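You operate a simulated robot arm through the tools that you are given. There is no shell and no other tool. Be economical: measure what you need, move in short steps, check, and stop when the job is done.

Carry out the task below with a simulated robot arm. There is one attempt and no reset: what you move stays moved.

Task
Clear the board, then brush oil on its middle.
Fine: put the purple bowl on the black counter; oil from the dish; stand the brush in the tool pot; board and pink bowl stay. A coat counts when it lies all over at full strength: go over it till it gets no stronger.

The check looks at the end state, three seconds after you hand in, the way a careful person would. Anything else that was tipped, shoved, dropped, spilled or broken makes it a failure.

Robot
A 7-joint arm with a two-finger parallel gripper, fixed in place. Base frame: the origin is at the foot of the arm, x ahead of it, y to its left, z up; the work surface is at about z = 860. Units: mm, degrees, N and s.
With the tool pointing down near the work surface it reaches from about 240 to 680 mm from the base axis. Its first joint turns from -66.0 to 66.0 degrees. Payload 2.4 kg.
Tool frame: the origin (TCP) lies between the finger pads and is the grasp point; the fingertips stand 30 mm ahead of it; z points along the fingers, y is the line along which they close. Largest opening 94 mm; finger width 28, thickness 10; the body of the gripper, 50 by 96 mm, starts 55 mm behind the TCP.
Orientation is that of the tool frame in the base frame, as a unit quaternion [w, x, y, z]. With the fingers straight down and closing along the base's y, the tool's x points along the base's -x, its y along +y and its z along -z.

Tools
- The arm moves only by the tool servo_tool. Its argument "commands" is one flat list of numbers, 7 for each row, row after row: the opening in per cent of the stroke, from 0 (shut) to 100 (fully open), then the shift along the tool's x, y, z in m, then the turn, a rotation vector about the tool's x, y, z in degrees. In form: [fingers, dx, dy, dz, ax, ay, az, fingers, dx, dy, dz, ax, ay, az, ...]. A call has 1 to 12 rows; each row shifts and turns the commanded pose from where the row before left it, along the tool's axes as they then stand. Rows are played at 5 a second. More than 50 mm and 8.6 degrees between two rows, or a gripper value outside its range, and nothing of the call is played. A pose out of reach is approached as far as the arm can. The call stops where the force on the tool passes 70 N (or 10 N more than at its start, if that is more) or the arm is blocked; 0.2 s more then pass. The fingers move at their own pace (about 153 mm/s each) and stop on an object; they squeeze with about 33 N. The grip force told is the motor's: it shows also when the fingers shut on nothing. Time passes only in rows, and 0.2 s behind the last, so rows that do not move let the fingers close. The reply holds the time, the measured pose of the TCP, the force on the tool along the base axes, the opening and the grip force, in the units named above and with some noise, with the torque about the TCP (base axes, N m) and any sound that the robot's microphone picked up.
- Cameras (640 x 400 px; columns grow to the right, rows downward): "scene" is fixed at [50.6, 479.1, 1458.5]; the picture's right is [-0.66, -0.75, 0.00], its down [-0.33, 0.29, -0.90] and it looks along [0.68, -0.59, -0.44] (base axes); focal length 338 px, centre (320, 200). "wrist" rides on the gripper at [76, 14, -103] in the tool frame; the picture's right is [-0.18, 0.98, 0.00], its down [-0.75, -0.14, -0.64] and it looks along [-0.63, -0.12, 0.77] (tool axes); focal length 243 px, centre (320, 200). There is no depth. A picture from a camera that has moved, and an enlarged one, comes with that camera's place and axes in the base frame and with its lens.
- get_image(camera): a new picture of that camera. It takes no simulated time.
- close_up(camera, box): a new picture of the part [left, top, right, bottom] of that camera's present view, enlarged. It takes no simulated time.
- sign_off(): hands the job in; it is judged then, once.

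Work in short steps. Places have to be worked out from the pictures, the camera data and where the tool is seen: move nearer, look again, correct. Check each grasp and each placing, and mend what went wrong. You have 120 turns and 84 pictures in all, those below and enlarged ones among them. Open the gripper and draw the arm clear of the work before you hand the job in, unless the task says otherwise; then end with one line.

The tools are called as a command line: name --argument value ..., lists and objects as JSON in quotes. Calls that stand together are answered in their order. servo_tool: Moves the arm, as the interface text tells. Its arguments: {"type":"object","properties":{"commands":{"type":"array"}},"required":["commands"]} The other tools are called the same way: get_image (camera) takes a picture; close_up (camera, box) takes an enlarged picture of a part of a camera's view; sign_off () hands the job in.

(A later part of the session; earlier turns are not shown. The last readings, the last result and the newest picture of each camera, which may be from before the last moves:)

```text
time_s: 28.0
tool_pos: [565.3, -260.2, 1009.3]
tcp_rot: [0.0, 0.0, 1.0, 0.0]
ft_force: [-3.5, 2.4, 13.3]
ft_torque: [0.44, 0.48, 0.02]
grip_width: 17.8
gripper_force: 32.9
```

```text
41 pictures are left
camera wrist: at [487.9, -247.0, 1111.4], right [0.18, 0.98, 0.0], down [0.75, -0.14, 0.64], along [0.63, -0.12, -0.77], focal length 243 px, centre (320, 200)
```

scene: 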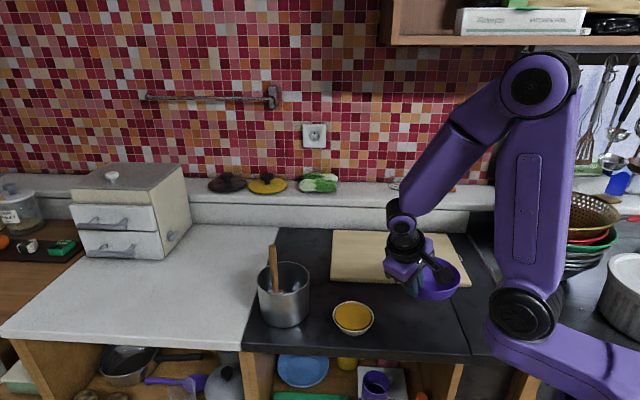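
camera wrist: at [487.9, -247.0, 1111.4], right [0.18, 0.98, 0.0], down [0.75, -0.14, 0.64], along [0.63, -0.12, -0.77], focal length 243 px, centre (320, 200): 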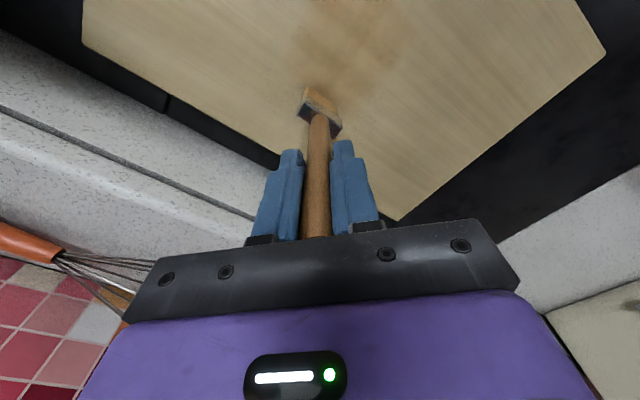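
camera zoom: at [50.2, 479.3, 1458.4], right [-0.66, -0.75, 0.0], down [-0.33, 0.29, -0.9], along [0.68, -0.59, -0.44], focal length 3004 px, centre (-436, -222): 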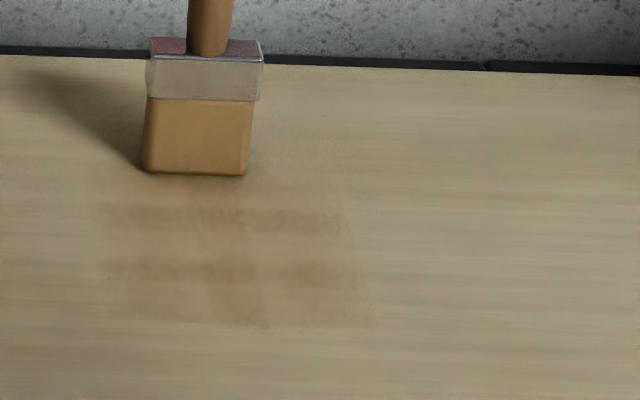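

The stain lies in a patch about 90 mm square centred near (530,-231), still faint and streaky. I'll go over it with a parallel return lane shifted 24 mm along the board.

servo_tool --commands '[0, -0.0085, 0.0085, 0, 0, 0, 0, 0, -0.0085, 0.0085, 0, 0, 0, 0, 0, 0.0075, 0.0075, 0, 0, 0, 0, 0, 0.0075, 0.0075, 0, 0, 0, 0, 0, 0.0075, 0.0075, 0, 0, 0, 0, 0, 0.0075, 0.0075, 0, 0, 0, 0, 0, 0.0075, 0.0075, 0, 0, 0, 0, 0, 0.0075, 0.0075, 0, 0, 0, 0, 0, 0.0075, 0.0075, 0, 0, 0, 0, 0, 0.0075, 0.0075, 0, 0, 0, 0, 0, 0.0075, 0.0075, 0, 0, 0, 0]'

servo_tool --commands '[0, 0.0085, -0.0085, 0, 0, 0, 0, 0, 0.0085, -0.0085, 0, 0, 0, 0, 0, 0.0085, -0.0085, 0, 0, 0, 0, 0, 0.0085, -0.0085, 0, 0, 0, 0, 0, -0.0085, -0.0085, 0, 0, 0, 0, 0, -0.0085, -0.0085, 0, 0, 0, 0, 0, -0.0085, -0.0085, 0, 0, 0, 0, 0, -0.0085, -0.0085, 0, 0, 0, 0, 0, -0.0085, -0.0085, 0, 0, 0, 0, 0, -0.0085, -0.0085, 0, 0, 0, 0, 0, -0.0085, -0.0085, 0, 0, 0, 0, 0, -0.0085, -0.0085, 0, 0, 0, 0]'

close_up --camera "scene" --box '[370, 220, 440, 280]'

```text
time_s: 30.4
tool_pos: [514.5, -177.4, 1009.6]
tcp_rot: [0.0, 0.0, 1.0, 0.001]
ft_force: [3.4, -3.2, 11.0]
ft_torque: [-0.33, -0.49, -0.04]
grip_width: 18.0
gripper_force: 32.6
```

```text
time_s: 33.0
tool_pos: [548.1, -278.0, 1008.9]
tcp_rot: [-0.001, 0.001, 1.0, 0.0]
ft_force: [-2.3, 2.0, 10.3]
ft_torque: [0.37, 0.34, -0.02]
grip_width: 17.8
gripper_force: 33.4
```

```text
6.67 times, centred on (405, 250) of scene
camera zoom: at [50.3, 479.2, 1458.4], right [-0.66, -0.75, 0.0], down [-0.33, 0.29, -0.9], along [0.68, -0.59, -0.44], focal length 2253 px, centre (-247, -133)
```

zoom: 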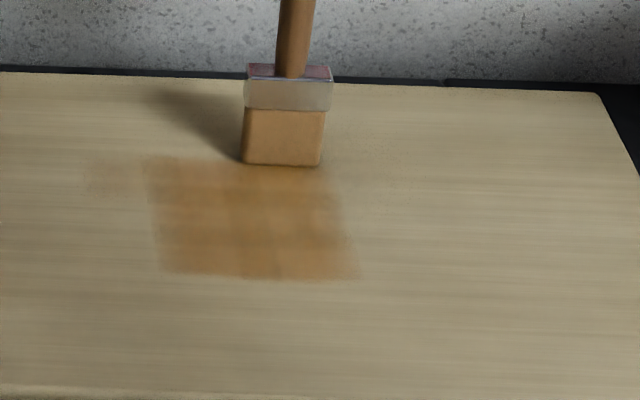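

The patch is stronger but uneven, and the bristles have paled, so I'll lift off and go back to the dish for more oil.

servo_tool --commands '[0, 0, 0, -0.02, 0, 0, 0, 0, 0, 0, -0.036, 0, 0, 0, 0, 0.0075, 0.0202, 0, 0, 0, 0, 0, 0.0148, 0.0404, 0, 0, 0, 0, 0, 0.0148, 0.0404, 0, 0, 0, 0, 0, 0.0148, 0.0404, 0, 0, 0, 0, 0, 0.0148, 0.0404, 0, 0, 0, 0, 0, 0.0148, 0.0404, 0, 0, 0, 0, 0, 0.0148, 0.0404, 0, 0, 0, 0, 0, 0.0148, 0.0404, 0, 0, 0, 0, 0, 0.007, 0.0202, 0, 0, 0, 0, 0, 0, 0, 0.02, 0, 0, 0]'

close_up --camera "scene" --box '[380, 225, 430, 270]'

```text
time_s: 35.6
tool_pos: [429.9, 44.1, 1043.2]
tcp_rot: [0.0, 0.001, 1.0, 0.0]
ft_force: [0.2, -0.4, -0.9]
ft_torque: [0.0, -0.04, -0.02]
grip_width: 17.9
gripper_force: 33.5
```

```text
8.89 times, centred on (405, 248) of scene
camera zoom: at [50.6, 479.1, 1458.5], right [-0.66, -0.75, 0.0], down [-0.33, 0.29, -0.9], along [0.68, -0.59, -0.44], focal length 3004 px, centre (-436, -222)
```

zoom: 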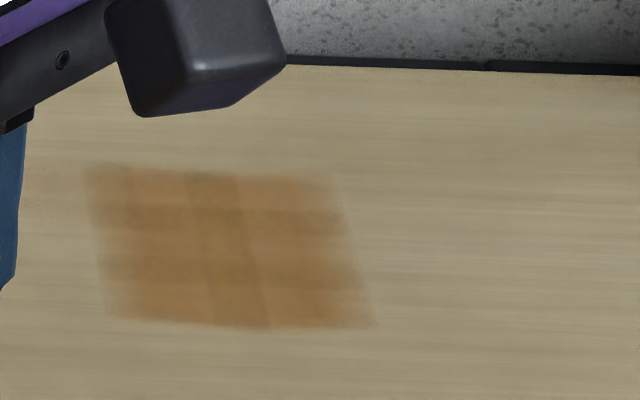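

The target shows as an 86 mm square centred near (531,-232). Now I'll dip again.

servo_tool --commands '[0, 0, 0.001, 0.015, 0, 0, 0, 0, 0, 0, 0.01, 0, 0, 0, 0, 0, 0, 0.003, 0, 0, 0, 0, 0, 0, 0, 0, 0, 0, 0, 0, 0, 0, 0, 0, 0, 0, 0, 0, 0, 0, 0, 0]'

close_up --camera "scene" --box '[310, 265, 400, 345]'

```text
time_s: 37.0
tool_pos: [429.8, 45.4, 1016.5]
tcp_rot: [0.0, -0.001, 1.0, 0.001]
ft_force: [0.4, 0.3, -0.2]
ft_torque: [0.03, 0.0, 0.0]
grip_width: 18.1
gripper_force: 33.0
```

```text
5.00 times, centred on (355, 305) of scene
camera zoom: at [50.6, 479.1, 1458.5], right [-0.66, -0.75, 0.0], down [-0.33, 0.29, -0.9], along [0.68, -0.59, -0.44], focal length 1690 px, centre (145, -325)
```

zoom: 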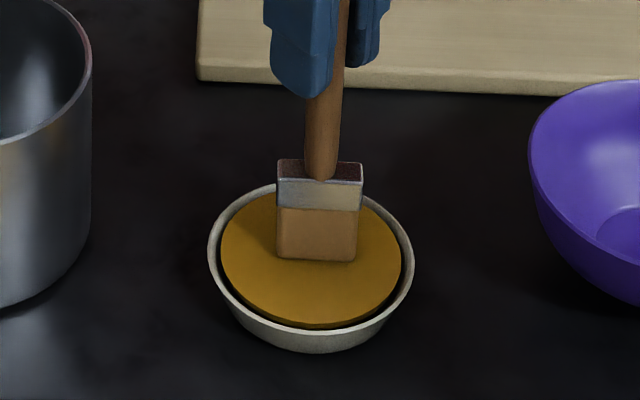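

Still pale, so it hasn't quite touched. Lowering another 1.5–2 mm.

servo_tool --commands '[0, 0, 0, 0.0012, 0, 0, 0, 0, 0, 0, 0.0008, 0, 0, 0, 0, 0, 0, 0, 0, 0, 0]'

close_up --camera "scene" --box '[310, 265, 400, 345]'

```text
time_s: 37.8
tool_pos: [429.2, 45.6, 1014.8]
tcp_rot: [0.0, 0.0, 1.0, 0.0]
ft_force: [0.5, 0.4, 0.6]
ft_torque: [0.01, 0.0, 0.0]
grip_width: 17.8
gripper_force: 32.9
```

```text
5.00 times, centred on (355, 305) of scene
camera zoom: at [50.6, 479.1, 1458.5], right [-0.66, -0.75, 0.0], down [-0.33, 0.29, -0.9], along [0.68, -0.59, -0.44], focal length 1690 px, centre (145, -325)
```

zoom: 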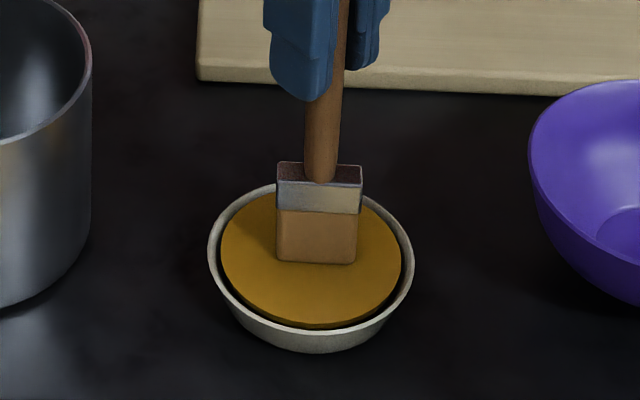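

servo_tool --commands '[0, 0, 0, 0.001, 0, 0, 0, 0, 0, 0, 0.0008, 0, 0, 0, 0, 0, 0, 0, 0, 0, 0]'

```text
time_s: 38.6
tool_pos: [430.0, 45.3, 1015.3]
tcp_rot: [0.001, 0.0, 1.0, 0.0]
ft_force: [-4.6, -2.6, 29.8]
ft_torque: [-0.24, 0.54, -0.04]
grip_width: 18.1
gripper_force: 32.9
```

Contact now at 30 N. Easing off and checking the bristle colour.

servo_tool --commands '[0, 0, 0, -0.001, 0, 0, 0, 0, 0, 0, 0, 0, 0, 0, 0, 0, 0, -0.012, 0, 0, 0]'

close_up --camera "scene" --box '[310, 265, 400, 345]'

```text
time_s: 39.4
tool_pos: [429.8, 46.3, 1025.9]
tcp_rot: [-0.002, 0.0, 1.0, 0.0]
ft_force: [-0.4, 0.8, -1.2]
ft_torque: [0.04, 0.01, 0.02]
grip_width: 18.0
gripper_force: 33.3
```

```text
5.00 times, centred on (355, 305) of scene
camera zoom: at [50.6, 479.1, 1458.5], right [-0.66, -0.75, 0.0], down [-0.33, 0.29, -0.9], along [0.68, -0.59, -0.44], focal length 1690 px, centre (145, -325)
```

zoom: 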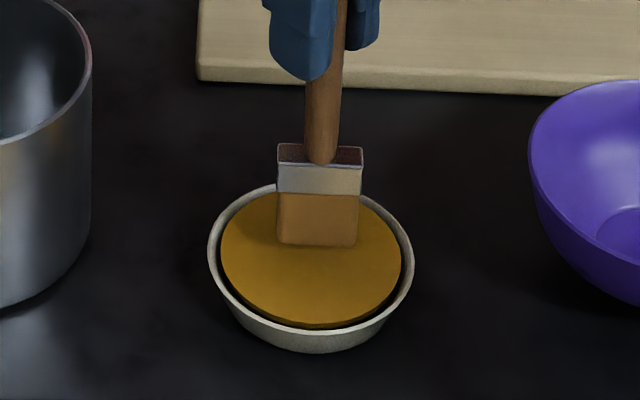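

Bristles loaded again. I'll carry it to the start of the first lane at (482,-217) and lower to just above the board.

servo_tool --commands '[0, 0, 0, -0.02, 0, 0, 0, 0, 0, 0, -0.02, 0, 0, 0, 0, -0.0037, -0.0188, 0, 0, 0, 0, 0, -0.0075, -0.0376, 0, 0, 0, 0, 0, -0.0075, -0.0376, 0, 0, 0, 0, 0, -0.0075, -0.0376, 0, 0, 0, 0, 0, -0.0075, -0.0376, 0, 0, 0, 0, 0, -0.0075, -0.0376, 0, 0, 0, 0, 0, -0.0075, -0.0376, 0, 0, 0, 0, 0, -0.0037, -0.0188, 0, 0, 0, 0, 0, 0, 0, 0.03, 0, 0, 0, 0, 0, 0, 0.02, 0, 0, 0]'

```text
time_s: 42.0
tool_pos: [483.6, -216.4, 1017.2]
tcp_rot: [0.0, 0.001, 1.0, 0.0]
ft_force: [0.0, 0.0, -0.3]
ft_torque: [-0.01, -0.03, 0.01]
grip_width: 17.9
gripper_force: 32.5
```

Lowering into contact.

servo_tool --commands '[0, 0, 0, 0.005, 0, 0, 0, 0, 0, 0, 0.003, 0, 0, 0]'

```text
time_s: 42.6
tool_pos: [482.0, -218.1, 1008.6]
tcp_rot: [0.0, 0.0, 1.0, 0.0]
ft_force: [-1.1, 0.4, -1.5]
ft_torque: [-0.03, -0.01, -0.02]
grip_width: 17.9
gripper_force: 33.0
```

servo_tool --commands '[0, 0, 0, 0.001, 0, 0, 0, 0, 0, 0, 0.0007, 0, 0, 0]'

```text
time_s: 43.2
tool_pos: [483.2, -216.6, 1008.6]
tcp_rot: [0.002, 0.0, 1.0, -0.002]
ft_force: [-5.9, 1.5, 20.6]
ft_torque: [0.21, 0.71, 0.01]
grip_width: 17.9
gripper_force: 33.3
```

20 N contact; easing 0.5 mm and brushing three lanes across the square.

servo_tool --commands '[0, -0.0071, -0.0071, -0.0005, 0, 0, 0, 0, -0.0071, -0.0071, 0, 0, 0, 0, 0, -0.0071, -0.0071, 0, 0, 0, 0, 0, -0.0071, -0.0071, 0, 0, 0, 0, 0, -0.0071, -0.0071, 0, 0, 0, 0, 0, -0.0071, -0.0071, 0, 0, 0, 0, 0, -0.0071, -0.0071, 0, 0, 0, 0, 0, -0.0071, -0.0071, 0, 0, 0, 0, 0, -0.0071, -0.0071, 0, 0, 0, 0, 0, -0.0085, 0.0085, 0, 0, 0, 0, 0, -0.0085, 0.0085, 0, 0, 0, 0]'

servo_tool --commands '[0, 0.0071, 0.0071, 0, 0, 0, 0, 0, 0.0071, 0.0071, 0, 0, 0, 0, 0, 0.0071, 0.0071, 0, 0, 0, 0, 0, 0.0071, 0.0071, 0, 0, 0, 0, 0, 0.0071, 0.0071, 0, 0, 0, 0, 0, 0.0071, 0.0071, 0, 0, 0, 0, 0, 0.0071, 0.0071, 0, 0, 0, 0, 0, 0.0071, 0.0071, 0, 0, 0, 0, 0, 0.0071, 0.0071, 0, 0, 0, 0, 0, -0.0085, 0.0085, 0, 0, 0, 0, 0, -0.0085, 0.0085, 0, 0, 0, 0]'

servo_tool --commands '[0, -0.0071, -0.0071, 0, 0, 0, 0, 0, -0.0071, -0.0071, 0, 0, 0, 0, 0, -0.0071, -0.0071, 0, 0, 0, 0, 0, -0.0071, -0.0071, 0, 0, 0, 0, 0, -0.0071, -0.0071, 0, 0, 0, 0, 0, -0.0071, -0.0071, 0, 0, 0, 0, 0, -0.0071, -0.0071, 0, 0, 0, 0, 0, -0.0071, -0.0071, 0, 0, 0, 0, 0, -0.0071, -0.0071, 0, 0, 0, 0]'

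close_up --camera "scene" --box '[370, 220, 440, 280]'

```text
time_s: 45.6
tool_pos: [564.1, -265.3, 1007.2]
tcp_rot: [0.001, 0.0, 1.0, -0.001]
ft_force: [-0.9, -4.4, 12.2]
ft_torque: [-0.5, 0.04, -0.02]
grip_width: 17.8
gripper_force: 32.9
```

```text
time_s: 48.0
tool_pos: [517.4, -180.9, 1007.0]
tcp_rot: [-0.002, -0.002, 1.0, 0.001]
ft_force: [-0.4, 0.8, -0.4]
ft_torque: [0.03, 0.0, -0.01]
grip_width: 17.8
gripper_force: 32.3
```

```text
time_s: 50.0
tool_pos: [580.0, -247.1, 1006.2]
tcp_rot: [0.001, -0.001, 1.0, 0.0]
ft_force: [-2.7, 2.8, 8.8]
ft_torque: [0.35, 0.25, 0.03]
grip_width: 17.7
gripper_force: 33.0
```

```text
6.67 times, centred on (405, 250) of scene
camera zoom: at [50.3, 479.2, 1458.5], right [-0.66, -0.75, 0.0], down [-0.33, 0.29, -0.9], along [0.68, -0.59, -0.44], focal length 2253 px, centre (-247, -133)
```

zoom: 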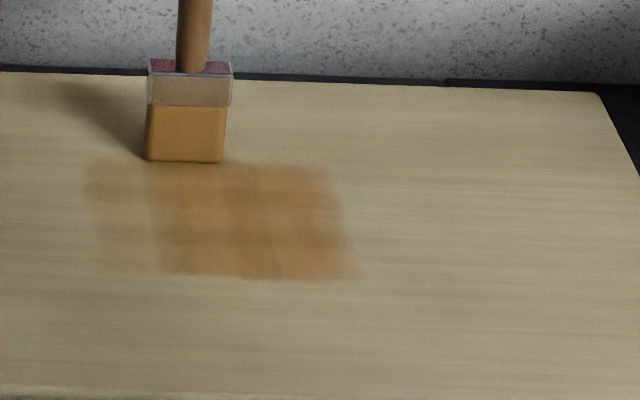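

The coat area is really about 120×86 mm (the board's middle third), centred near (536,-222); the left column is still faint. I'll press 0.7 mm more and run lanes there.

servo_tool --commands '[0, -0.0102, 0.0102, 0.0003, 0, 0, 0, 0, -0.0102, 0.0102, 0.0004, 0, 0, 0, 0, 0.0075, 0.0075, 0, 0, 0, 0, 0, 0.0075, 0.0075, 0, 0, 0, 0, 0, 0.0075, 0.0075, 0, 0, 0, 0, 0, 0.0075, 0.0075, 0, 0, 0, 0, 0, 0.0075, 0.0075, 0, 0, 0, 0, 0, 0.0075, 0.0075, 0, 0, 0, 0, 0, 0.0075, 0.0075, 0, 0, 0, 0, 0, 0.0075, 0.0075, 0, 0, 0, 0, 0, 0.0075, 0.0075, 0, 0, 0, 0]'

servo_tool --commands '[0, 0.0085, -0.0085, 0, 0, 0, 0, 0, -0.0075, -0.0075, 0, 0, 0, 0, 0, -0.0075, -0.0075, 0, 0, 0, 0, 0, -0.0075, -0.0075, 0, 0, 0, 0, 0, -0.0075, -0.0075, 0, 0, 0, 0, 0, -0.0075, -0.0075, 0, 0, 0, 0, 0, -0.0075, -0.0075, 0, 0, 0, 0, 0, -0.0075, -0.0075, 0, 0, 0, 0, 0, -0.0075, -0.0075, 0, 0, 0, 0, 0, -0.0075, -0.0075, 0, 0, 0, 0]'

close_up --camera "scene" --box '[370, 220, 440, 280]'

```text
time_s: 52.4
tool_pos: [533.7, -160.6, 1005.6]
tcp_rot: [0.002, 0.0, 1.0, -0.001]
ft_force: [4.1, -4.7, 14.5]
ft_torque: [-0.49, -0.55, -0.03]
grip_width: 18.0
gripper_force: 33.0
```

```text
time_s: 54.6
tool_pos: [594.1, -234.1, 1007.2]
tcp_rot: [0.0, 0.0, 1.0, 0.0]
ft_force: [0.2, 0.0, -0.5]
ft_torque: [-0.01, 0.01, 0.01]
grip_width: 17.9
gripper_force: 32.5
```

```text
6.67 times, centred on (405, 250) of scene
camera zoom: at [50.6, 479.1, 1458.5], right [-0.66, -0.75, 0.0], down [-0.33, 0.29, -0.9], along [0.68, -0.59, -0.44], focal length 2253 px, centre (-247, -133)
```

zoom: 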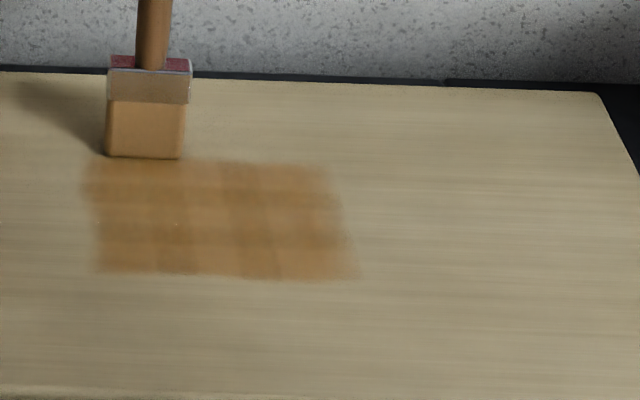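

The whole rectangle is now tinted but not at full strength, and the bristles are pale. Back to the dish.

servo_tool --commands '[0, 0, 0, -0.02, 0, 0, 0, 0, 0, 0, -0.038, 0, 0, 0, 0, 0.0102, 0.0174, 0, 0, 0, 0, 0, 0.0205, 0.035, 0, 0, 0, 0, 0, 0.0205, 0.035, 0, 0, 0, 0, 0, 0.0205, 0.035, 0, 0, 0, 0, 0, 0.0205, 0.035, 0, 0, 0, 0, 0, 0.0205, 0.035, 0, 0, 0, 0, 0, 0.0205, 0.035, 0, 0, 0, 0, 0, 0.0205, 0.035, 0, 0, 0, 0, 0, 0.0105, 0.0174, 0, 0, 0, 0, 0, 0, 0, 0.03, 0, 0, 0]'

servo_tool --commands '[0, 0, 0, 0.012, 0, 0, 0, 0, 0, 0, 0.006, 0, 0, 0, 0, 0, 0, 0.002, 0, 0, 0]'

close_up --camera "scene" --box '[310, 230, 430, 330]'

```text
time_s: 57.2
tool_pos: [424.3, 42.6, 1032.3]
tcp_rot: [0.0, 0.0, 1.0, -0.001]
ft_force: [0.4, -0.6, 0.1]
ft_torque: [-0.02, 0.02, 0.01]
grip_width: 17.8
gripper_force: 32.7
```

```text
time_s: 58.0
tool_pos: [425.9, 44.1, 1013.5]
tcp_rot: [0.001, -0.001, 1.0, 0.0]
ft_force: [0.0, 0.2, -0.5]
ft_torque: [-0.04, 0.04, 0.01]
grip_width: 18.0
gripper_force: 32.5
```

```text
4.00 times, centred on (370, 280) of scene
camera zoom: at [50.6, 479.1, 1458.5], right [-0.66, -0.75, 0.0], down [-0.33, 0.29, -0.9], along [0.68, -0.59, -0.44], focal length 1352 px, centre (120, -120)
```

zoom: 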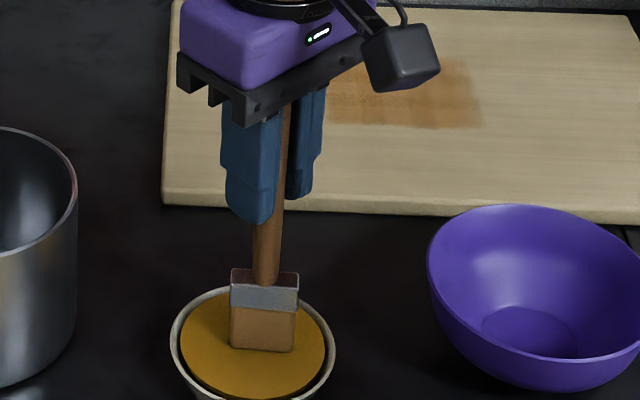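

Over the oil and just short of touching; lowering the last couple of mm.

servo_tool --commands '[0, -0.003, 0.001, 0.0012, 0, 0, 0, 0, 0, 0, 0.001, 0, 0, 0, 0, 0, 0, 0.0006, 0, 0, 0]'

```text
time_s: 58.8
tool_pos: [428.7, 45.5, 1012.3]
tcp_rot: [0.0, 0.0, 1.0, 0.0]
ft_force: [-7.4, -0.4, 19.4]
ft_torque: [0.1, 0.8, 0.02]
grip_width: 17.9
gripper_force: 32.4
```

Contact made. I'll carry the brush to the far-right lane start (473,-218).

servo_tool --commands '[0, 0, 0, -0.008, 0, 0, 0, 0, 0, 0, -0.022, 0, 0, 0, 0, 0, 0, -0.022, 0, 0, 0, 0, -0.0032, -0.0189, 0, 0, 0, 0, 0, -0.0063, -0.0377, 0, 0, 0, 0, 0, -0.0063, -0.0377, 0, 0, 0, 0, 0, -0.0063, -0.0377, 0, 0, 0, 0, 0, -0.0063, -0.0377, 0, 0, 0, 0, 0, -0.0063, -0.0377, 0, 0, 0, 0, 0, -0.0063, -0.0377, 0, 0, 0, 0, 0, -0.0032, -0.0189, 0, 0, 0, 0, 0, 0, 0, 0.048, 0, 0, 0]'

servo_tool --commands '[0, 0, 0, 0.006, 0, 0, 0, 0, 0, 0, 0.002, 0, 0, 0, 0, 0, 0, 0.001, 0, 0, 0]'

```text
time_s: 61.4
tool_pos: [476.8, -217.8, 1017.5]
tcp_rot: [0.0, -0.001, 1.0, 0.0]
ft_force: [1.3, -0.8, -1.2]
ft_torque: [0.01, 0.03, 0.03]
grip_width: 18.1
gripper_force: 33.2
```

```text
time_s: 62.2
tool_pos: [475.9, -217.7, 1008.2]
tcp_rot: [0.001, 0.0, 1.0, 0.0]
ft_force: [0.3, -0.3, -0.6]
ft_torque: [0.0, -0.01, -0.02]
grip_width: 18.0
gripper_force: 32.7
```

servo_tool --commands '[0, 0, 0, 0.001, 0, 0, 0, 0, 0, 0, 0.001, 0, 0, 0]'

```text
time_s: 62.8
tool_pos: [474.6, -217.6, 1005.4]
tcp_rot: [0.001, 0.0, 1.0, -0.001]
ft_force: [-3.3, 2.5, 20.4]
ft_torque: [0.3, 0.33, 0.0]
grip_width: 17.9
gripper_force: 32.7
```

Contact at 20 N. Brushing five lanes across the whole rectangle.

servo_tool --commands '[0, -0.0074, -0.0074, 0, 0, 0, 0, 0, -0.0074, -0.0074, 0, 0, 0, 0, 0, -0.0074, -0.0074, 0, 0, 0, 0, 0, -0.0074, -0.0074, 0, 0, 0, 0, 0, -0.0074, -0.0074, 0, 0, 0, 0, 0, -0.0074, -0.0074, 0, 0, 0, 0, 0, -0.0074, -0.0074, 0, 0, 0, 0, 0, -0.0074, -0.0074, 0, 0, 0, 0, 0, -0.0074, -0.0074, 0, 0, 0, 0, 0, -0.0074, 0.0074, 0, 0, 0, 0, 0, -0.0074, 0.0074, 0, 0, 0, 0]'

servo_tool --commands '[0, 0.0074, 0.0074, 0, 0, 0, 0, 0, 0.0074, 0.0074, 0, 0, 0, 0, 0, 0.0074, 0.0074, 0, 0, 0, 0, 0, 0.0074, 0.0074, 0, 0, 0, 0, 0, 0.0074, 0.0074, 0, 0, 0, 0, 0, 0.0074, 0.0074, 0, 0, 0, 0, 0, 0.0074, 0.0074, 0, 0, 0, 0, 0, 0.0074, 0.0074, 0, 0, 0, 0, 0, 0.0074, 0.0074, 0, 0, 0, 0, 0, -0.0074, 0.0074, 0.0002, 0, 0, 0, 0, -0.0074, 0.0074, 0, 0, 0, 0]'

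servo_tool --commands '[0, -0.0074, -0.0074, 0, 0, 0, 0, 0, -0.0074, -0.0074, 0, 0, 0, 0, 0, -0.0074, -0.0074, 0, 0, 0, 0, 0, -0.0074, -0.0074, 0, 0, 0, 0, 0, -0.0074, -0.0074, 0, 0, 0, 0, 0, -0.0074, -0.0074, 0, 0, 0, 0, 0, -0.0074, -0.0074, 0, 0, 0, 0, 0, -0.0074, -0.0074, 0, 0, 0, 0, 0, -0.0074, -0.0074, 0, 0, 0, 0, 0, -0.0074, 0.0074, 0.0002, 0, 0, 0, 0, -0.0074, 0.0074, 0, 0, 0, 0]'

close_up --camera "scene" --box '[370, 220, 440, 280]'

```text
time_s: 65.2
tool_pos: [558.5, -269.1, 1004.8]
tcp_rot: [-0.001, 0.0, 1.0, 0.001]
ft_force: [0.5, 0.8, 0.4]
ft_torque: [-0.02, 0.0, -0.02]
grip_width: 17.9
gripper_force: 32.6
```

```text
time_s: 67.6
tool_pos: [505.4, -188.5, 1005.1]
tcp_rot: [-0.001, 0.0, 1.0, -0.001]
ft_force: [-5.0, -4.2, 15.2]
ft_torque: [-0.35, 0.35, 0.02]
grip_width: 17.8
gripper_force: 33.1
```

```text
time_s: 70.0
tool_pos: [585.6, -242.6, 1003.8]
tcp_rot: [0.002, 0.0, 1.0, -0.002]
ft_force: [-1.8, -4.5, 13.0]
ft_torque: [-0.56, 0.01, -0.02]
grip_width: 18.1
gripper_force: 32.6
```

```text
6.67 times, centred on (405, 250) of scene
camera zoom: at [50.3, 479.0, 1458.5], right [-0.66, -0.75, 0.0], down [-0.33, 0.29, -0.9], along [0.68, -0.59, -0.44], focal length 2253 px, centre (-247, -133)
```

zoom: 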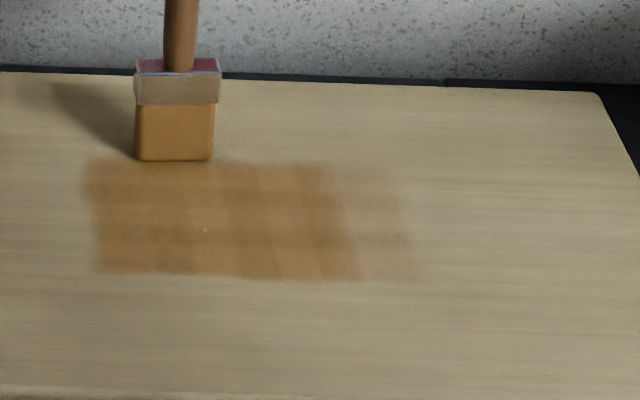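

A further column appeared on the right, so the area is about 140×86 mm, centred on the board. I'll continue with a lane along the left edge, slightly further out, to confirm the boundary there.

servo_tool --commands '[0, 0.0074, 0.0074, 0.0003, 0, 0, 0, 0, 0.0074, 0.0074, 0, 0, 0, 0, 0, 0.0074, 0.0074, 0, 0, 0, 0, 0, 0.0074, 0.0074, 0, 0, 0, 0, 0, 0.0074, 0.0074, 0, 0, 0, 0, 0, 0.0074, 0.0074, 0, 0, 0, 0, 0, 0.0074, 0.0074, 0, 0, 0, 0, 0, 0.0074, 0.0074, 0, 0, 0, 0, 0, 0.0074, 0.0074, 0, 0, 0, 0, 0, -0.0106, 0.0106, 0.0002, 0, 0, 0, 0, -0.0106, 0.0106, 0, 0, 0, 0]'

servo_tool --commands '[0, -0.0074, -0.0074, 0, 0, 0, 0, 0, -0.0074, -0.0074, 0, 0, 0, 0, 0, -0.0074, -0.0074, 0, 0, 0, 0, 0, -0.0074, -0.0074, 0, 0, 0, 0, 0, -0.0074, -0.0074, 0, 0, 0, 0, 0, -0.0074, -0.0074, 0, 0, 0, 0, 0, -0.0074, -0.0074, 0, 0, 0, 0, 0, -0.0074, -0.0074, 0, 0, 0, 0, 0, -0.0074, -0.0074, 0, 0, 0, 0]'

close_up --camera "scene" --box '[370, 220, 440, 280]'

```text
time_s: 72.4
tool_pos: [540.1, -152.9, 1003.9]
tcp_rot: [0.001, 0.0, 1.0, -0.001]
ft_force: [-4.2, -5.8, 19.3]
ft_torque: [-0.45, 0.36, -0.02]
grip_width: 17.7
gripper_force: 33.1
```

```text
time_s: 74.4
tool_pos: [608.2, -218.9, 1004.0]
tcp_rot: [0.001, 0.0, 1.0, 0.0]
ft_force: [-3.3, 3.9, 11.6]
ft_torque: [0.49, 0.27, 0.06]
grip_width: 17.8
gripper_force: 32.7
```

```text
6.67 times, centred on (405, 250) of scene
camera zoom: at [50.2, 479.2, 1458.4], right [-0.66, -0.75, 0.0], down [-0.33, 0.29, -0.9], along [0.68, -0.59, -0.44], focal length 2253 px, centre (-247, -133)
```

zoom: 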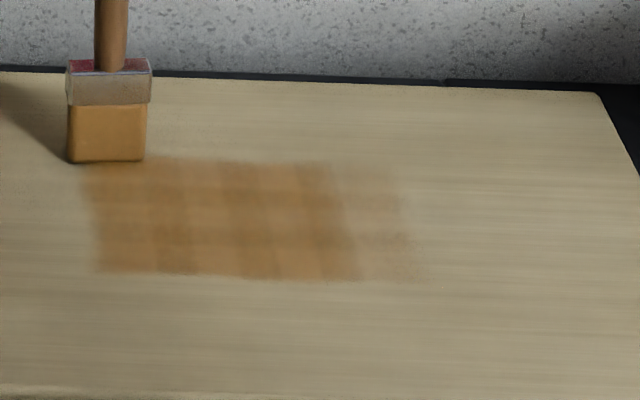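

Left boundary confirmed. The right-hand column is faint, so I'll hop over to it with the oil that's left.

servo_tool --commands '[0, 0, 0, -0.01, 0, 0, 0, 0, 0.0267, -0.0267, 0, 0, 0, 0, 0, 0.0267, -0.0267, 0, 0, 0, 0, 0, 0.0267, -0.0267, 0, 0, 0, 0, 0, 0, 0, 0.007, 0, 0, 0, 0, 0, 0, 0.003, 0, 0, 0, 0, 0, 0, 0.0002, 0, 0, 0]'

servo_tool --commands '[0, 0.0074, 0.0074, 0, 0, 0, 0, 0, 0.0074, 0.0074, 0, 0, 0, 0, 0, 0.0074, 0.0074, 0, 0, 0, 0, 0, 0.0074, 0.0074, 0, 0, 0, 0, 0, 0.0074, 0.0074, 0, 0, 0, 0, 0, 0.0074, 0.0074, 0, 0, 0, 0, 0, 0.0074, 0.0074, 0, 0, 0, 0, 0, 0.0074, 0.0074, 0, 0, 0, 0, 0, 0.0074, 0.0074, 0, 0, 0, 0, 0, 0, 0, 0, 0, 0, 0]'

close_up --camera "scene" --box '[370, 220, 440, 280]'

```text
time_s: 76.0
tool_pos: [527.8, -298.9, 1002.9]
tcp_rot: [0.0, 0.0, 1.0, 0.0]
ft_force: [-1.1, 0.4, 5.6]
ft_torque: [0.08, 0.15, 0.06]
grip_width: 17.8
gripper_force: 33.1
```

```text
time_s: 78.2
tool_pos: [460.3, -234.0, 1003.9]
tcp_rot: [0.001, 0.0, 1.0, -0.001]
ft_force: [2.7, -2.1, 9.6]
ft_torque: [-0.19, -0.35, -0.06]
grip_width: 17.8
gripper_force: 32.9
```

```text
6.67 times, centred on (405, 250) of scene
camera zoom: at [50.5, 479.1, 1458.5], right [-0.66, -0.75, 0.0], down [-0.33, 0.29, -0.9], along [0.68, -0.59, -0.44], focal length 2253 px, centre (-247, -133)
```

zoom: 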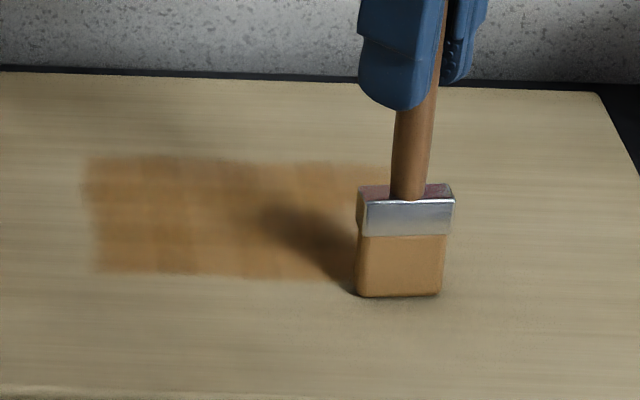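

Right column strengthened with no new column beyond. The brush is fading, so I'll redip and look at the patch unobstructed.

servo_tool --commands '[0, 0, 0, -0.02, 0, 0, 0, 0, 0, 0, -0.04, 0, 0, 0, 0, 0.0023, 0.02, 0, 0, 0, 0, 0, 0.0046, 0.0399, 0, 0, 0, 0, 0, 0.0046, 0.0399, 0, 0, 0, 0, 0, 0.0046, 0.0399, 0, 0, 0, 0, 0, 0.0046, 0.0399, 0, 0, 0, 0, 0, 0.0046, 0.0399, 0, 0, 0, 0, 0, 0.0046, 0.0399, 0, 0, 0, 0, 0, 0.0023, 0.02, 0, 0, 0, 0, 0, 0, 0, 0.03, 0, 0, 0, 0, 0, 0, 0.02, 0, 0, 0]'

servo_tool --commands '[0, 0, 0, 0.002, 0, 0, 0, 0, 0, 0, 0.001, 0, 0, 0, 0, 0, 0, 0.001, 0, 0, 0]'

close_up --camera "scene" --box '[330, 220, 440, 330]'

```text
time_s: 80.8
tool_pos: [429.8, 45.9, 1012.9]
tcp_rot: [-0.001, 0.0, 1.0, 0.0]
ft_force: [-0.7, 0.6, -0.4]
ft_torque: [-0.03, 0.04, -0.01]
grip_width: 18.2
gripper_force: 32.8
```

```text
time_s: 81.6
tool_pos: [428.9, 45.5, 1009.0]
tcp_rot: [0.001, 0.0, 1.0, 0.0]
ft_force: [0.4, 0.0, 3.4]
ft_torque: [0.0, -0.1, 0.01]
grip_width: 17.8
gripper_force: 33.1
```

```text
3.64 times, centred on (385, 275) of scene
camera zoom: at [50.6, 479.1, 1458.5], right [-0.66, -0.75, 0.0], down [-0.33, 0.29, -0.9], along [0.68, -0.59, -0.44], focal length 1229 px, centre (84, -73)
```

zoom: 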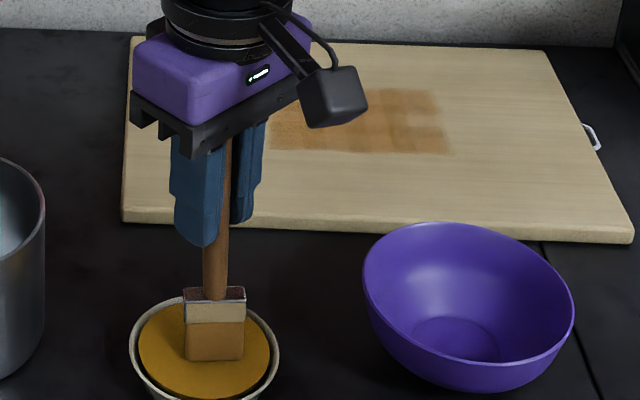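

Light contact; a touch more, then lift and go to the right-most lane start (459,-233).

servo_tool --commands '[0, 0, 0, 0.0008, 0, 0, 0, 0, 0, 0, 0, 0, 0, 0, 0, 0, 0, -0.01, 0, 0, 0, 0, 0, 0, -0.045, 0, 0, 0, 0, -0.0043, -0.0397, 0, 0, 0, 0, 0, -0.0043, -0.0397, 0, 0, 0, 0, 0, -0.0043, -0.0397, 0, 0, 0, 0, 0, -0.0043, -0.0397, 0, 0, 0, 0, 0, -0.0043, -0.0397, 0, 0, 0, 0, 0, -0.0043, -0.0397, 0, 0, 0, 0, 0, -0.0043, -0.0397, 0, 0, 0, 0, 0, 0, 0, 0.045, 0, 0, 0]'

servo_tool --commands '[0, 0, 0, 0.008, 0, 0, 0, 0, 0, 0, 0.004, 0, 0, 0, 0, 0, 0, 0.002, 0, 0, 0]'

```text
time_s: 84.2
tool_pos: [460.2, -231.3, 1018.2]
tcp_rot: [0.0, -0.001, 1.0, 0.0]
ft_force: [-0.4, -0.5, 0.0]
ft_torque: [0.03, 0.01, -0.02]
grip_width: 17.9
gripper_force: 32.6
```

```text
time_s: 85.0
tool_pos: [459.4, -230.6, 1004.7]
tcp_rot: [0.0, 0.0, 1.0, 0.0]
ft_force: [-0.1, 0.7, -0.5]
ft_torque: [-0.02, 0.02, 0.04]
grip_width: 17.9
gripper_force: 32.9
```

servo_tool --commands '[0, 0, 0, 0.001, 0, 0, 0, 0, 0, 0, 0.001, 0, 0, 0]'

```text
time_s: 85.6
tool_pos: [459.2, -232.0, 1003.4]
tcp_rot: [0.001, 0.0, 1.0, 0.0]
ft_force: [-3.8, 2.0, 15.5]
ft_torque: [0.46, 0.32, 0.1]
grip_width: 17.9
gripper_force: 33.0
```

Contact. Brushing the lanes from right to left: four lanes now.

servo_tool --commands '[0, -0.0074, -0.0074, 0, 0, 0, 0, 0, -0.0074, -0.0074, 0, 0, 0, 0, 0, -0.0074, -0.0074, 0, 0, 0, 0, 0, -0.0074, -0.0074, 0, 0, 0, 0, 0, -0.0074, -0.0074, 0, 0, 0, 0, 0, -0.0074, -0.0074, 0, 0, 0, 0, 0, -0.0074, -0.0074, 0, 0, 0, 0, 0, -0.0074, -0.0074, 0, 0, 0, 0, 0, -0.0074, -0.0074, 0, 0, 0, 0, 0, -0.0078, 0.0078, 0.0003, 0, 0, 0, 0, -0.0078, 0.0078, 0, 0, 0, 0]'

servo_tool --commands '[0, 0.0074, 0.0074, 0, 0, 0, 0, 0, 0.0074, 0.0074, 0, 0, 0, 0, 0, 0.0074, 0.0074, 0, 0, 0, 0, 0, 0.0074, 0.0074, 0, 0, 0, 0, 0, 0.0074, 0.0074, 0, 0, 0, 0, 0, 0.0074, 0.0074, 0, 0, 0, 0, 0, 0.0074, 0.0074, 0, 0, 0, 0, 0, 0.0074, 0.0074, 0, 0, 0, 0, 0, 0.0074, 0.0074, 0, 0, 0, 0, 0, -0.0078, 0.0078, 0.0003, 0, 0, 0, 0, -0.0078, 0.0078, 0, 0, 0, 0]'

servo_tool --commands '[0, -0.0074, -0.0074, 0, 0, 0, 0, 0, -0.0074, -0.0074, 0, 0, 0, 0, 0, -0.0074, -0.0074, 0, 0, 0, 0, 0, -0.0074, -0.0074, 0, 0, 0, 0, 0, -0.0074, -0.0074, 0, 0, 0, 0, 0, -0.0074, -0.0074, 0, 0, 0, 0, 0, -0.0074, -0.0074, 0, 0, 0, 0, 0, -0.0074, -0.0074, 0, 0, 0, 0, 0, -0.0074, -0.0074, 0, 0, 0, 0, 0, -0.0078, 0.0078, 0.0003, 0, 0, 0, 0, -0.0078, 0.0078, 0, 0, 0, 0]'

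servo_tool --commands '[0, 0.0074, 0.0074, 0, 0, 0, 0, 0, 0.0074, 0.0074, 0, 0, 0, 0, 0, 0.0074, 0.0074, 0, 0, 0, 0, 0, 0.0074, 0.0074, 0, 0, 0, 0, 0, 0.0074, 0.0074, 0, 0, 0, 0, 0, 0.0074, 0.0074, 0, 0, 0, 0, 0, 0.0074, 0.0074, 0, 0, 0, 0, 0, 0.0074, 0.0074, 0, 0, 0, 0, 0, 0.0074, 0.0074, 0, 0, 0, 0, 0, -0.0078, 0.0078, 0.0003, 0, 0, 0, 0, -0.0078, 0.0078, 0, 0, 0, 0]'

servo_tool --commands '[0, -0.0074, -0.0074, 0, 0, 0, 0, 0, -0.0074, -0.0074, 0, 0, 0, 0, 0, -0.0074, -0.0074, 0, 0, 0, 0, 0, -0.0074, -0.0074, 0, 0, 0, 0, 0, -0.0074, -0.0074, 0, 0, 0, 0, 0, -0.0074, -0.0074, 0, 0, 0, 0, 0, -0.0074, -0.0074, 0, 0, 0, 0, 0, -0.0074, -0.0074, 0, 0, 0, 0, 0, -0.0074, -0.0074, 0, 0, 0, 0]'

close_up --camera "scene" --box '[370, 220, 440, 280]'

```text
time_s: 88.0
tool_pos: [539.8, -283.1, 1003.1]
tcp_rot: [-0.001, -0.001, 1.0, 0.0]
ft_force: [-1.2, -2.4, 7.4]
ft_torque: [-0.25, 0.01, -0.01]
grip_width: 17.7
gripper_force: 32.7
```

```text
time_s: 90.4
tool_pos: [490.5, -200.6, 1002.5]
tcp_rot: [-0.001, 0.0, 1.0, -0.001]
ft_force: [0.8, -0.5, -0.8]
ft_torque: [0.0, 0.02, 0.0]
grip_width: 18.0
gripper_force: 32.8
```

```text
time_s: 92.8
tool_pos: [571.2, -253.8, 1001.0]
tcp_rot: [0.003, 0.001, 1.0, -0.003]
ft_force: [-1.7, -7.1, 19.2]
ft_torque: [-0.66, 0.09, -0.02]
grip_width: 18.0
gripper_force: 33.0
```

```text
time_s: 95.2
tool_pos: [521.3, -169.1, 1001.9]
tcp_rot: [0.001, 0.0, 1.0, -0.001]
ft_force: [-2.5, -2.9, 12.5]
ft_torque: [-0.33, 0.27, 0.02]
grip_width: 18.1
gripper_force: 33.1
```

```text
time_s: 97.2
tool_pos: [588.7, -236.7, 1001.4]
tcp_rot: [0.0, 0.0, 1.0, 0.0]
ft_force: [-0.4, 0.4, 1.8]
ft_torque: [0.08, -0.02, 0.0]
grip_width: 17.8
gripper_force: 33.3
```

```text
6.67 times, centred on (405, 250) of scene
camera zoom: at [50.5, 479.1, 1458.5], right [-0.66, -0.75, 0.0], down [-0.33, 0.29, -0.9], along [0.68, -0.59, -0.44], focal length 2253 px, centre (-247, -133)
```

zoom: 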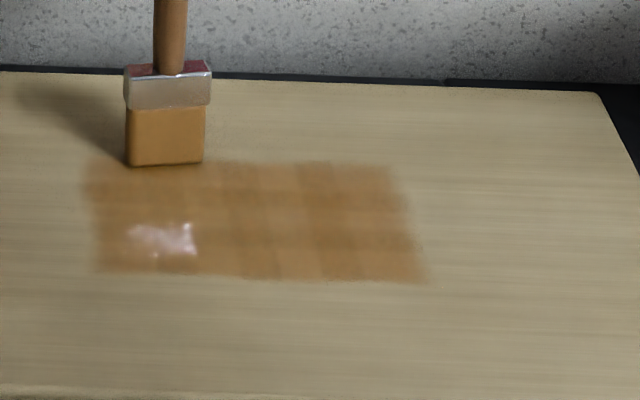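

The coat is stronger and turning glossy. Finishing the left lane and working back over the area with the remaining oil.

servo_tool --commands '[0, -0.007, 0.007, 0.0003, 0, 0, 0, 0, -0.007, 0.007, 0.0003, 0, 0, 0, 0, 0.0074, 0.0074, 0, 0, 0, 0, 0, 0.0074, 0.0074, 0, 0, 0, 0, 0, 0.0074, 0.0074, 0, 0, 0, 0, 0, 0.0074, 0.0074, 0, 0, 0, 0, 0, 0.0074, 0.0074, 0, 0, 0, 0, 0, 0.0074, 0.0074, 0, 0, 0, 0, 0, 0.0074, 0.0074, 0, 0, 0, 0, 0, 0.0074, 0.0074, 0, 0, 0, 0, 0, 0.0074, 0.0074, 0, 0, 0, 0]'

servo_tool --commands '[0, 0.0078, -0.0078, 0, 0, 0, 0, 0, 0.0078, -0.0078, 0, 0, 0, 0, 0, -0.0074, -0.0074, 0, 0, 0, 0, 0, -0.0074, -0.0074, 0, 0, 0, 0, 0, -0.0074, -0.0074, 0, 0, 0, 0, 0, -0.0074, -0.0074, 0, 0, 0, 0, 0, -0.0074, -0.0074, 0, 0, 0, 0, 0, -0.0074, -0.0074, 0, 0, 0, 0, 0, -0.0074, -0.0074, 0, 0, 0, 0, 0, -0.0074, -0.0074, 0, 0, 0, 0, 0, -0.0074, -0.0074, 0, 0, 0, 0]'

servo_tool --commands '[0, 0.0078, -0.0078, 0.0003, 0, 0, 0, 0, 0.0078, -0.0078, 0, 0, 0, 0, 0, 0.0074, 0.0074, 0, 0, 0, 0, 0, 0.0074, 0.0074, 0, 0, 0, 0, 0, 0.0074, 0.0074, 0, 0, 0, 0, 0, 0.0074, 0.0074, 0, 0, 0, 0, 0, 0.0074, 0.0074, 0, 0, 0, 0, 0, 0.0074, 0.0074, 0, 0, 0, 0, 0, 0.0074, 0.0074, 0, 0, 0, 0, 0, 0.0074, 0.0074, 0, 0, 0, 0, 0, 0.0074, 0.0074, 0, 0, 0, 0]'

close_up --camera "scene" --box '[370, 220, 440, 280]'

```text
time_s: 99.6
tool_pos: [534.4, -154.6, 1001.4]
tcp_rot: [0.001, -0.001, 1.0, -0.001]
ft_force: [3.7, -4.2, 15.5]
ft_torque: [-0.31, -0.6, -0.09]
grip_width: 18.2
gripper_force: 32.8
```

```text
time_s: 102.0
tool_pos: [585.0, -236.7, 1000.5]
tcp_rot: [0.001, 0.0, 1.0, 0.0]
ft_force: [-2.3, 3.4, 7.6]
ft_torque: [0.37, 0.14, 0.0]
grip_width: 17.9
gripper_force: 32.9
```

```text
time_s: 104.4
tool_pos: [504.3, -188.0, 1001.1]
tcp_rot: [0.001, 0.0, 1.0, -0.001]
ft_force: [2.4, -4.3, 10.8]
ft_torque: [-0.28, -0.43, -0.07]
grip_width: 17.7
gripper_force: 33.0
```

```text
6.67 times, centred on (405, 250) of scene
camera zoom: at [50.5, 479.0, 1458.5], right [-0.66, -0.75, 0.0], down [-0.33, 0.29, -0.9], along [0.68, -0.59, -0.44], focal length 2253 px, centre (-247, -133)
```

zoom: 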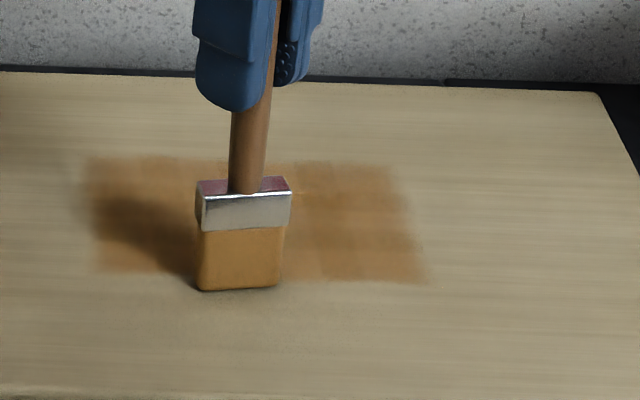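

Brush still carries oil; continuing over the right half.

servo_tool --commands '[0, 0.0078, -0.0078, 0.0002, 0, 0, 0, 0, 0.0078, -0.0078, 0, 0, 0, 0, 0, -0.0074, -0.0074, 0, 0, 0, 0, 0, -0.0074, -0.0074, 0, 0, 0, 0, 0, -0.0074, -0.0074, 0, 0, 0, 0, 0, -0.0074, -0.0074, 0, 0, 0, 0, 0, -0.0074, -0.0074, 0, 0, 0, 0, 0, -0.0074, -0.0074, 0, 0, 0, 0, 0, -0.0074, -0.0074, 0, 0, 0, 0, 0, -0.0074, -0.0074, 0, 0, 0, 0, 0, -0.0074, -0.0074, 0, 0, 0, 0]'

servo_tool --commands '[0, 0.0078, -0.0078, 0.0002, 0, 0, 0, 0, 0.0078, -0.0078, 0, 0, 0, 0, 0, 0.0074, 0.0074, 0, 0, 0, 0, 0, 0.0074, 0.0074, 0, 0, 0, 0, 0, 0.0074, 0.0074, 0, 0, 0, 0, 0, 0.0074, 0.0074, 0, 0, 0, 0, 0, 0.0074, 0.0074, 0, 0, 0, 0, 0, 0.0074, 0.0074, 0, 0, 0, 0, 0, 0.0074, 0.0074, 0, 0, 0, 0, 0, 0.0074, 0.0074, 0, 0, 0, 0, 0, 0.0074, 0.0074, 0, 0, 0, 0]'

servo_tool --commands '[0, 0.0071, -0.0071, 0.0002, 0, 0, 0, 0, 0.0071, -0.0071, 0, 0, 0, 0, 0, -0.0074, -0.0074, 0, 0, 0, 0, 0, -0.0074, -0.0074, 0, 0, 0, 0, 0, -0.0074, -0.0074, 0, 0, 0, 0, 0, -0.0074, -0.0074, 0, 0, 0, 0, 0, -0.0074, -0.0074, 0, 0, 0, 0, 0, -0.0074, -0.0074, 0, 0, 0, 0, 0, -0.0074, -0.0074, 0, 0, 0, 0, 0, -0.0074, -0.0074, 0, 0, 0, 0, 0, -0.0074, -0.0074, 0, 0, 0, 0]'

close_up --camera "scene" --box '[370, 220, 440, 280]'

```text
time_s: 106.8
tool_pos: [555.1, -268.0, 999.9]
tcp_rot: [0.0, -0.001, 1.0, 0.0]
ft_force: [-1.2, 0.7, 6.5]
ft_torque: [0.33, 0.03, 0.02]
grip_width: 17.8
gripper_force: 32.4
```

```text
time_s: 109.2
tool_pos: [473.3, -218.8, 999.9]
tcp_rot: [0.001, 0.0, 1.0, 0.0]
ft_force: [1.5, -1.0, 4.0]
ft_torque: [-0.13, -0.23, -0.06]
grip_width: 17.9
gripper_force: 33.1
```

```text
time_s: 111.6
tool_pos: [524.0, -298.8, 999.4]
tcp_rot: [0.0, 0.0, 1.0, 0.0]
ft_force: [-3.6, 4.3, 14.0]
ft_torque: [0.7, 0.3, 0.06]
grip_width: 18.0
gripper_force: 32.8
```

```text
6.67 times, centred on (405, 250) of scene
camera zoom: at [50.2, 479.3, 1458.4], right [-0.66, -0.75, 0.0], down [-0.33, 0.29, -0.9], along [0.68, -0.59, -0.44], focal length 2253 px, centre (-247, -133)
```

zoom: 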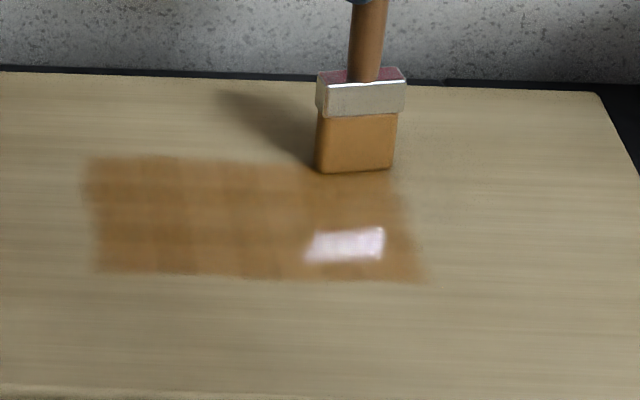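

Nearly even now; the bright spot is the brush's reflection. Another dip and full set, to see whether it gets any stronger.

servo_tool --commands '[0, 0, 0, -0.02, 0, 0, 0, 0, 0, 0, -0.045, 0, 0, 0, 0, 0.0119, 0.0431, 0, 0, 0, 0, 0, 0.0119, 0.0431, 0, 0, 0, 0, 0, 0.0119, 0.0431, 0, 0, 0, 0, 0, 0.0119, 0.0431, 0, 0, 0, 0, 0, 0.0119, 0.0431, 0, 0, 0, 0, 0, 0.0119, 0.0431, 0, 0, 0, 0, 0, 0.0119, 0.0431, 0, 0, 0, 0, 0, 0.0119, 0.0431, 0, 0, 0, 0, 0, 0, 0, 0.03, 0, 0, 0, 0, 0, 0, 0.02, 0, 0, 0]'

servo_tool --commands '[0, 0, 0, 0.004, 0, 0, 0, 0, 0, 0, 0.002, 0, 0, 0, 0, 0, 0, 0.001, 0, 0, 0]'

```text
time_s: 114.2
tool_pos: [430.2, 47.4, 1015.6]
tcp_rot: [-0.001, 0.0, 1.0, 0.0]
ft_force: [-0.6, 0.5, -0.9]
ft_torque: [-0.01, 0.0, -0.03]
grip_width: 18.1
gripper_force: 33.0
```

```text
time_s: 115.0
tool_pos: [429.5, 46.2, 1008.9]
tcp_rot: [0.0, -0.001, 1.0, 0.0]
ft_force: [0.1, -0.4, 0.3]
ft_torque: [-0.01, -0.05, 0.0]
grip_width: 17.9
gripper_force: 33.1
```

servo_tool --commands '[0, 0, 0, 0.001, 0, 0, 0, 0, 0, 0, 0.001, 0, 0, 0, 0, 0, 0, 0.001, 0, 0, 0]'

```text
time_s: 115.8
tool_pos: [428.6, 45.2, 1006.1]
tcp_rot: [0.0, -0.001, 1.0, 0.0]
ft_force: [-0.5, -0.8, 2.2]
ft_torque: [0.07, 0.02, -0.02]
grip_width: 18.1
gripper_force: 33.0
```

servo_tool --commands '[0, 0, 0, 0.001, 0, 0, 0, 0, 0, 0, 0.0002, 0, 0, 0]'

get_image --camera "scene"

```text
time_s: 116.4
tool_pos: [430.8, 45.8, 1005.0]
tcp_rot: [0.003, 0.0, 1.0, 0.0]
ft_force: [-2.7, -6.0, 29.9]
ft_torque: [-0.52, 0.62, -0.04]
grip_width: 18.1
gripper_force: 32.8
```

```text
25 pictures are left
```

scene: 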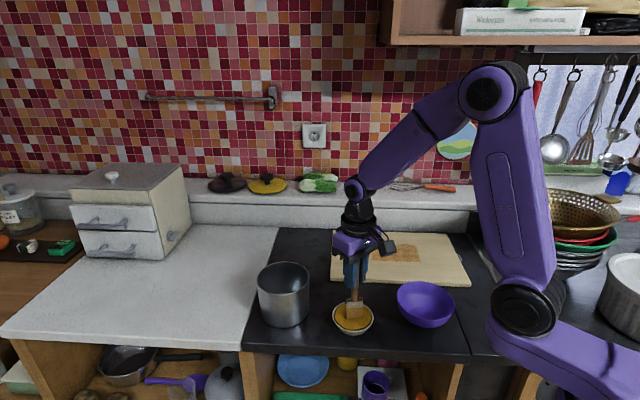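

Loaded. Back to the right-most lane start.

servo_tool --commands '[0, 0, 0, -0.015, 0, 0, 0, 0, 0, 0, -0.045, 0, 0, 0, 0, -0.0043, -0.0397, 0, 0, 0, 0, 0, -0.0043, -0.0397, 0, 0, 0, 0, 0, -0.0043, -0.0397, 0, 0, 0, 0, 0, -0.0043, -0.0397, 0, 0, 0, 0, 0, -0.0043, -0.0397, 0, 0, 0, 0, 0, -0.0043, -0.0397, 0, 0, 0, 0, 0, -0.0043, -0.0397, 0, 0, 0, 0, 0, 0, 0, 0.045, 0, 0, 0, 0, 0, 0, 0.01, 0, 0, 0]'

servo_tool --commands '[0, 0, 0, 0.006, 0, 0, 0, 0, 0, 0, 0.002, 0, 0, 0, 0, 0, 0, 0.001, 0, 0, 0]'

```text
time_s: 118.8
tool_pos: [459.7, -233.5, 1009.7]
tcp_rot: [0.001, -0.001, 1.0, 0.0]
ft_force: [0.2, 0.9, -0.7]
ft_torque: [-0.02, 0.01, 0.01]
grip_width: 18.0
gripper_force: 32.9
```

```text
time_s: 119.6
tool_pos: [458.7, -231.0, 1000.3]
tcp_rot: [-0.001, 0.0, 1.0, 0.0]
ft_force: [0.1, -0.4, -1.2]
ft_torque: [0.01, 0.02, 0.0]
grip_width: 18.1
gripper_force: 33.1
```

servo_tool --commands '[0, 0, 0, 0.001, 0, 0, 0, 0, 0, 0, 0.001, 0, 0, 0]'

```text
time_s: 120.2
tool_pos: [459.9, -231.4, 999.5]
tcp_rot: [0.002, 0.0, 1.0, -0.002]
ft_force: [-6.0, 0.8, 28.0]
ft_torque: [0.46, 0.43, 0.08]
grip_width: 18.0
gripper_force: 33.0
```

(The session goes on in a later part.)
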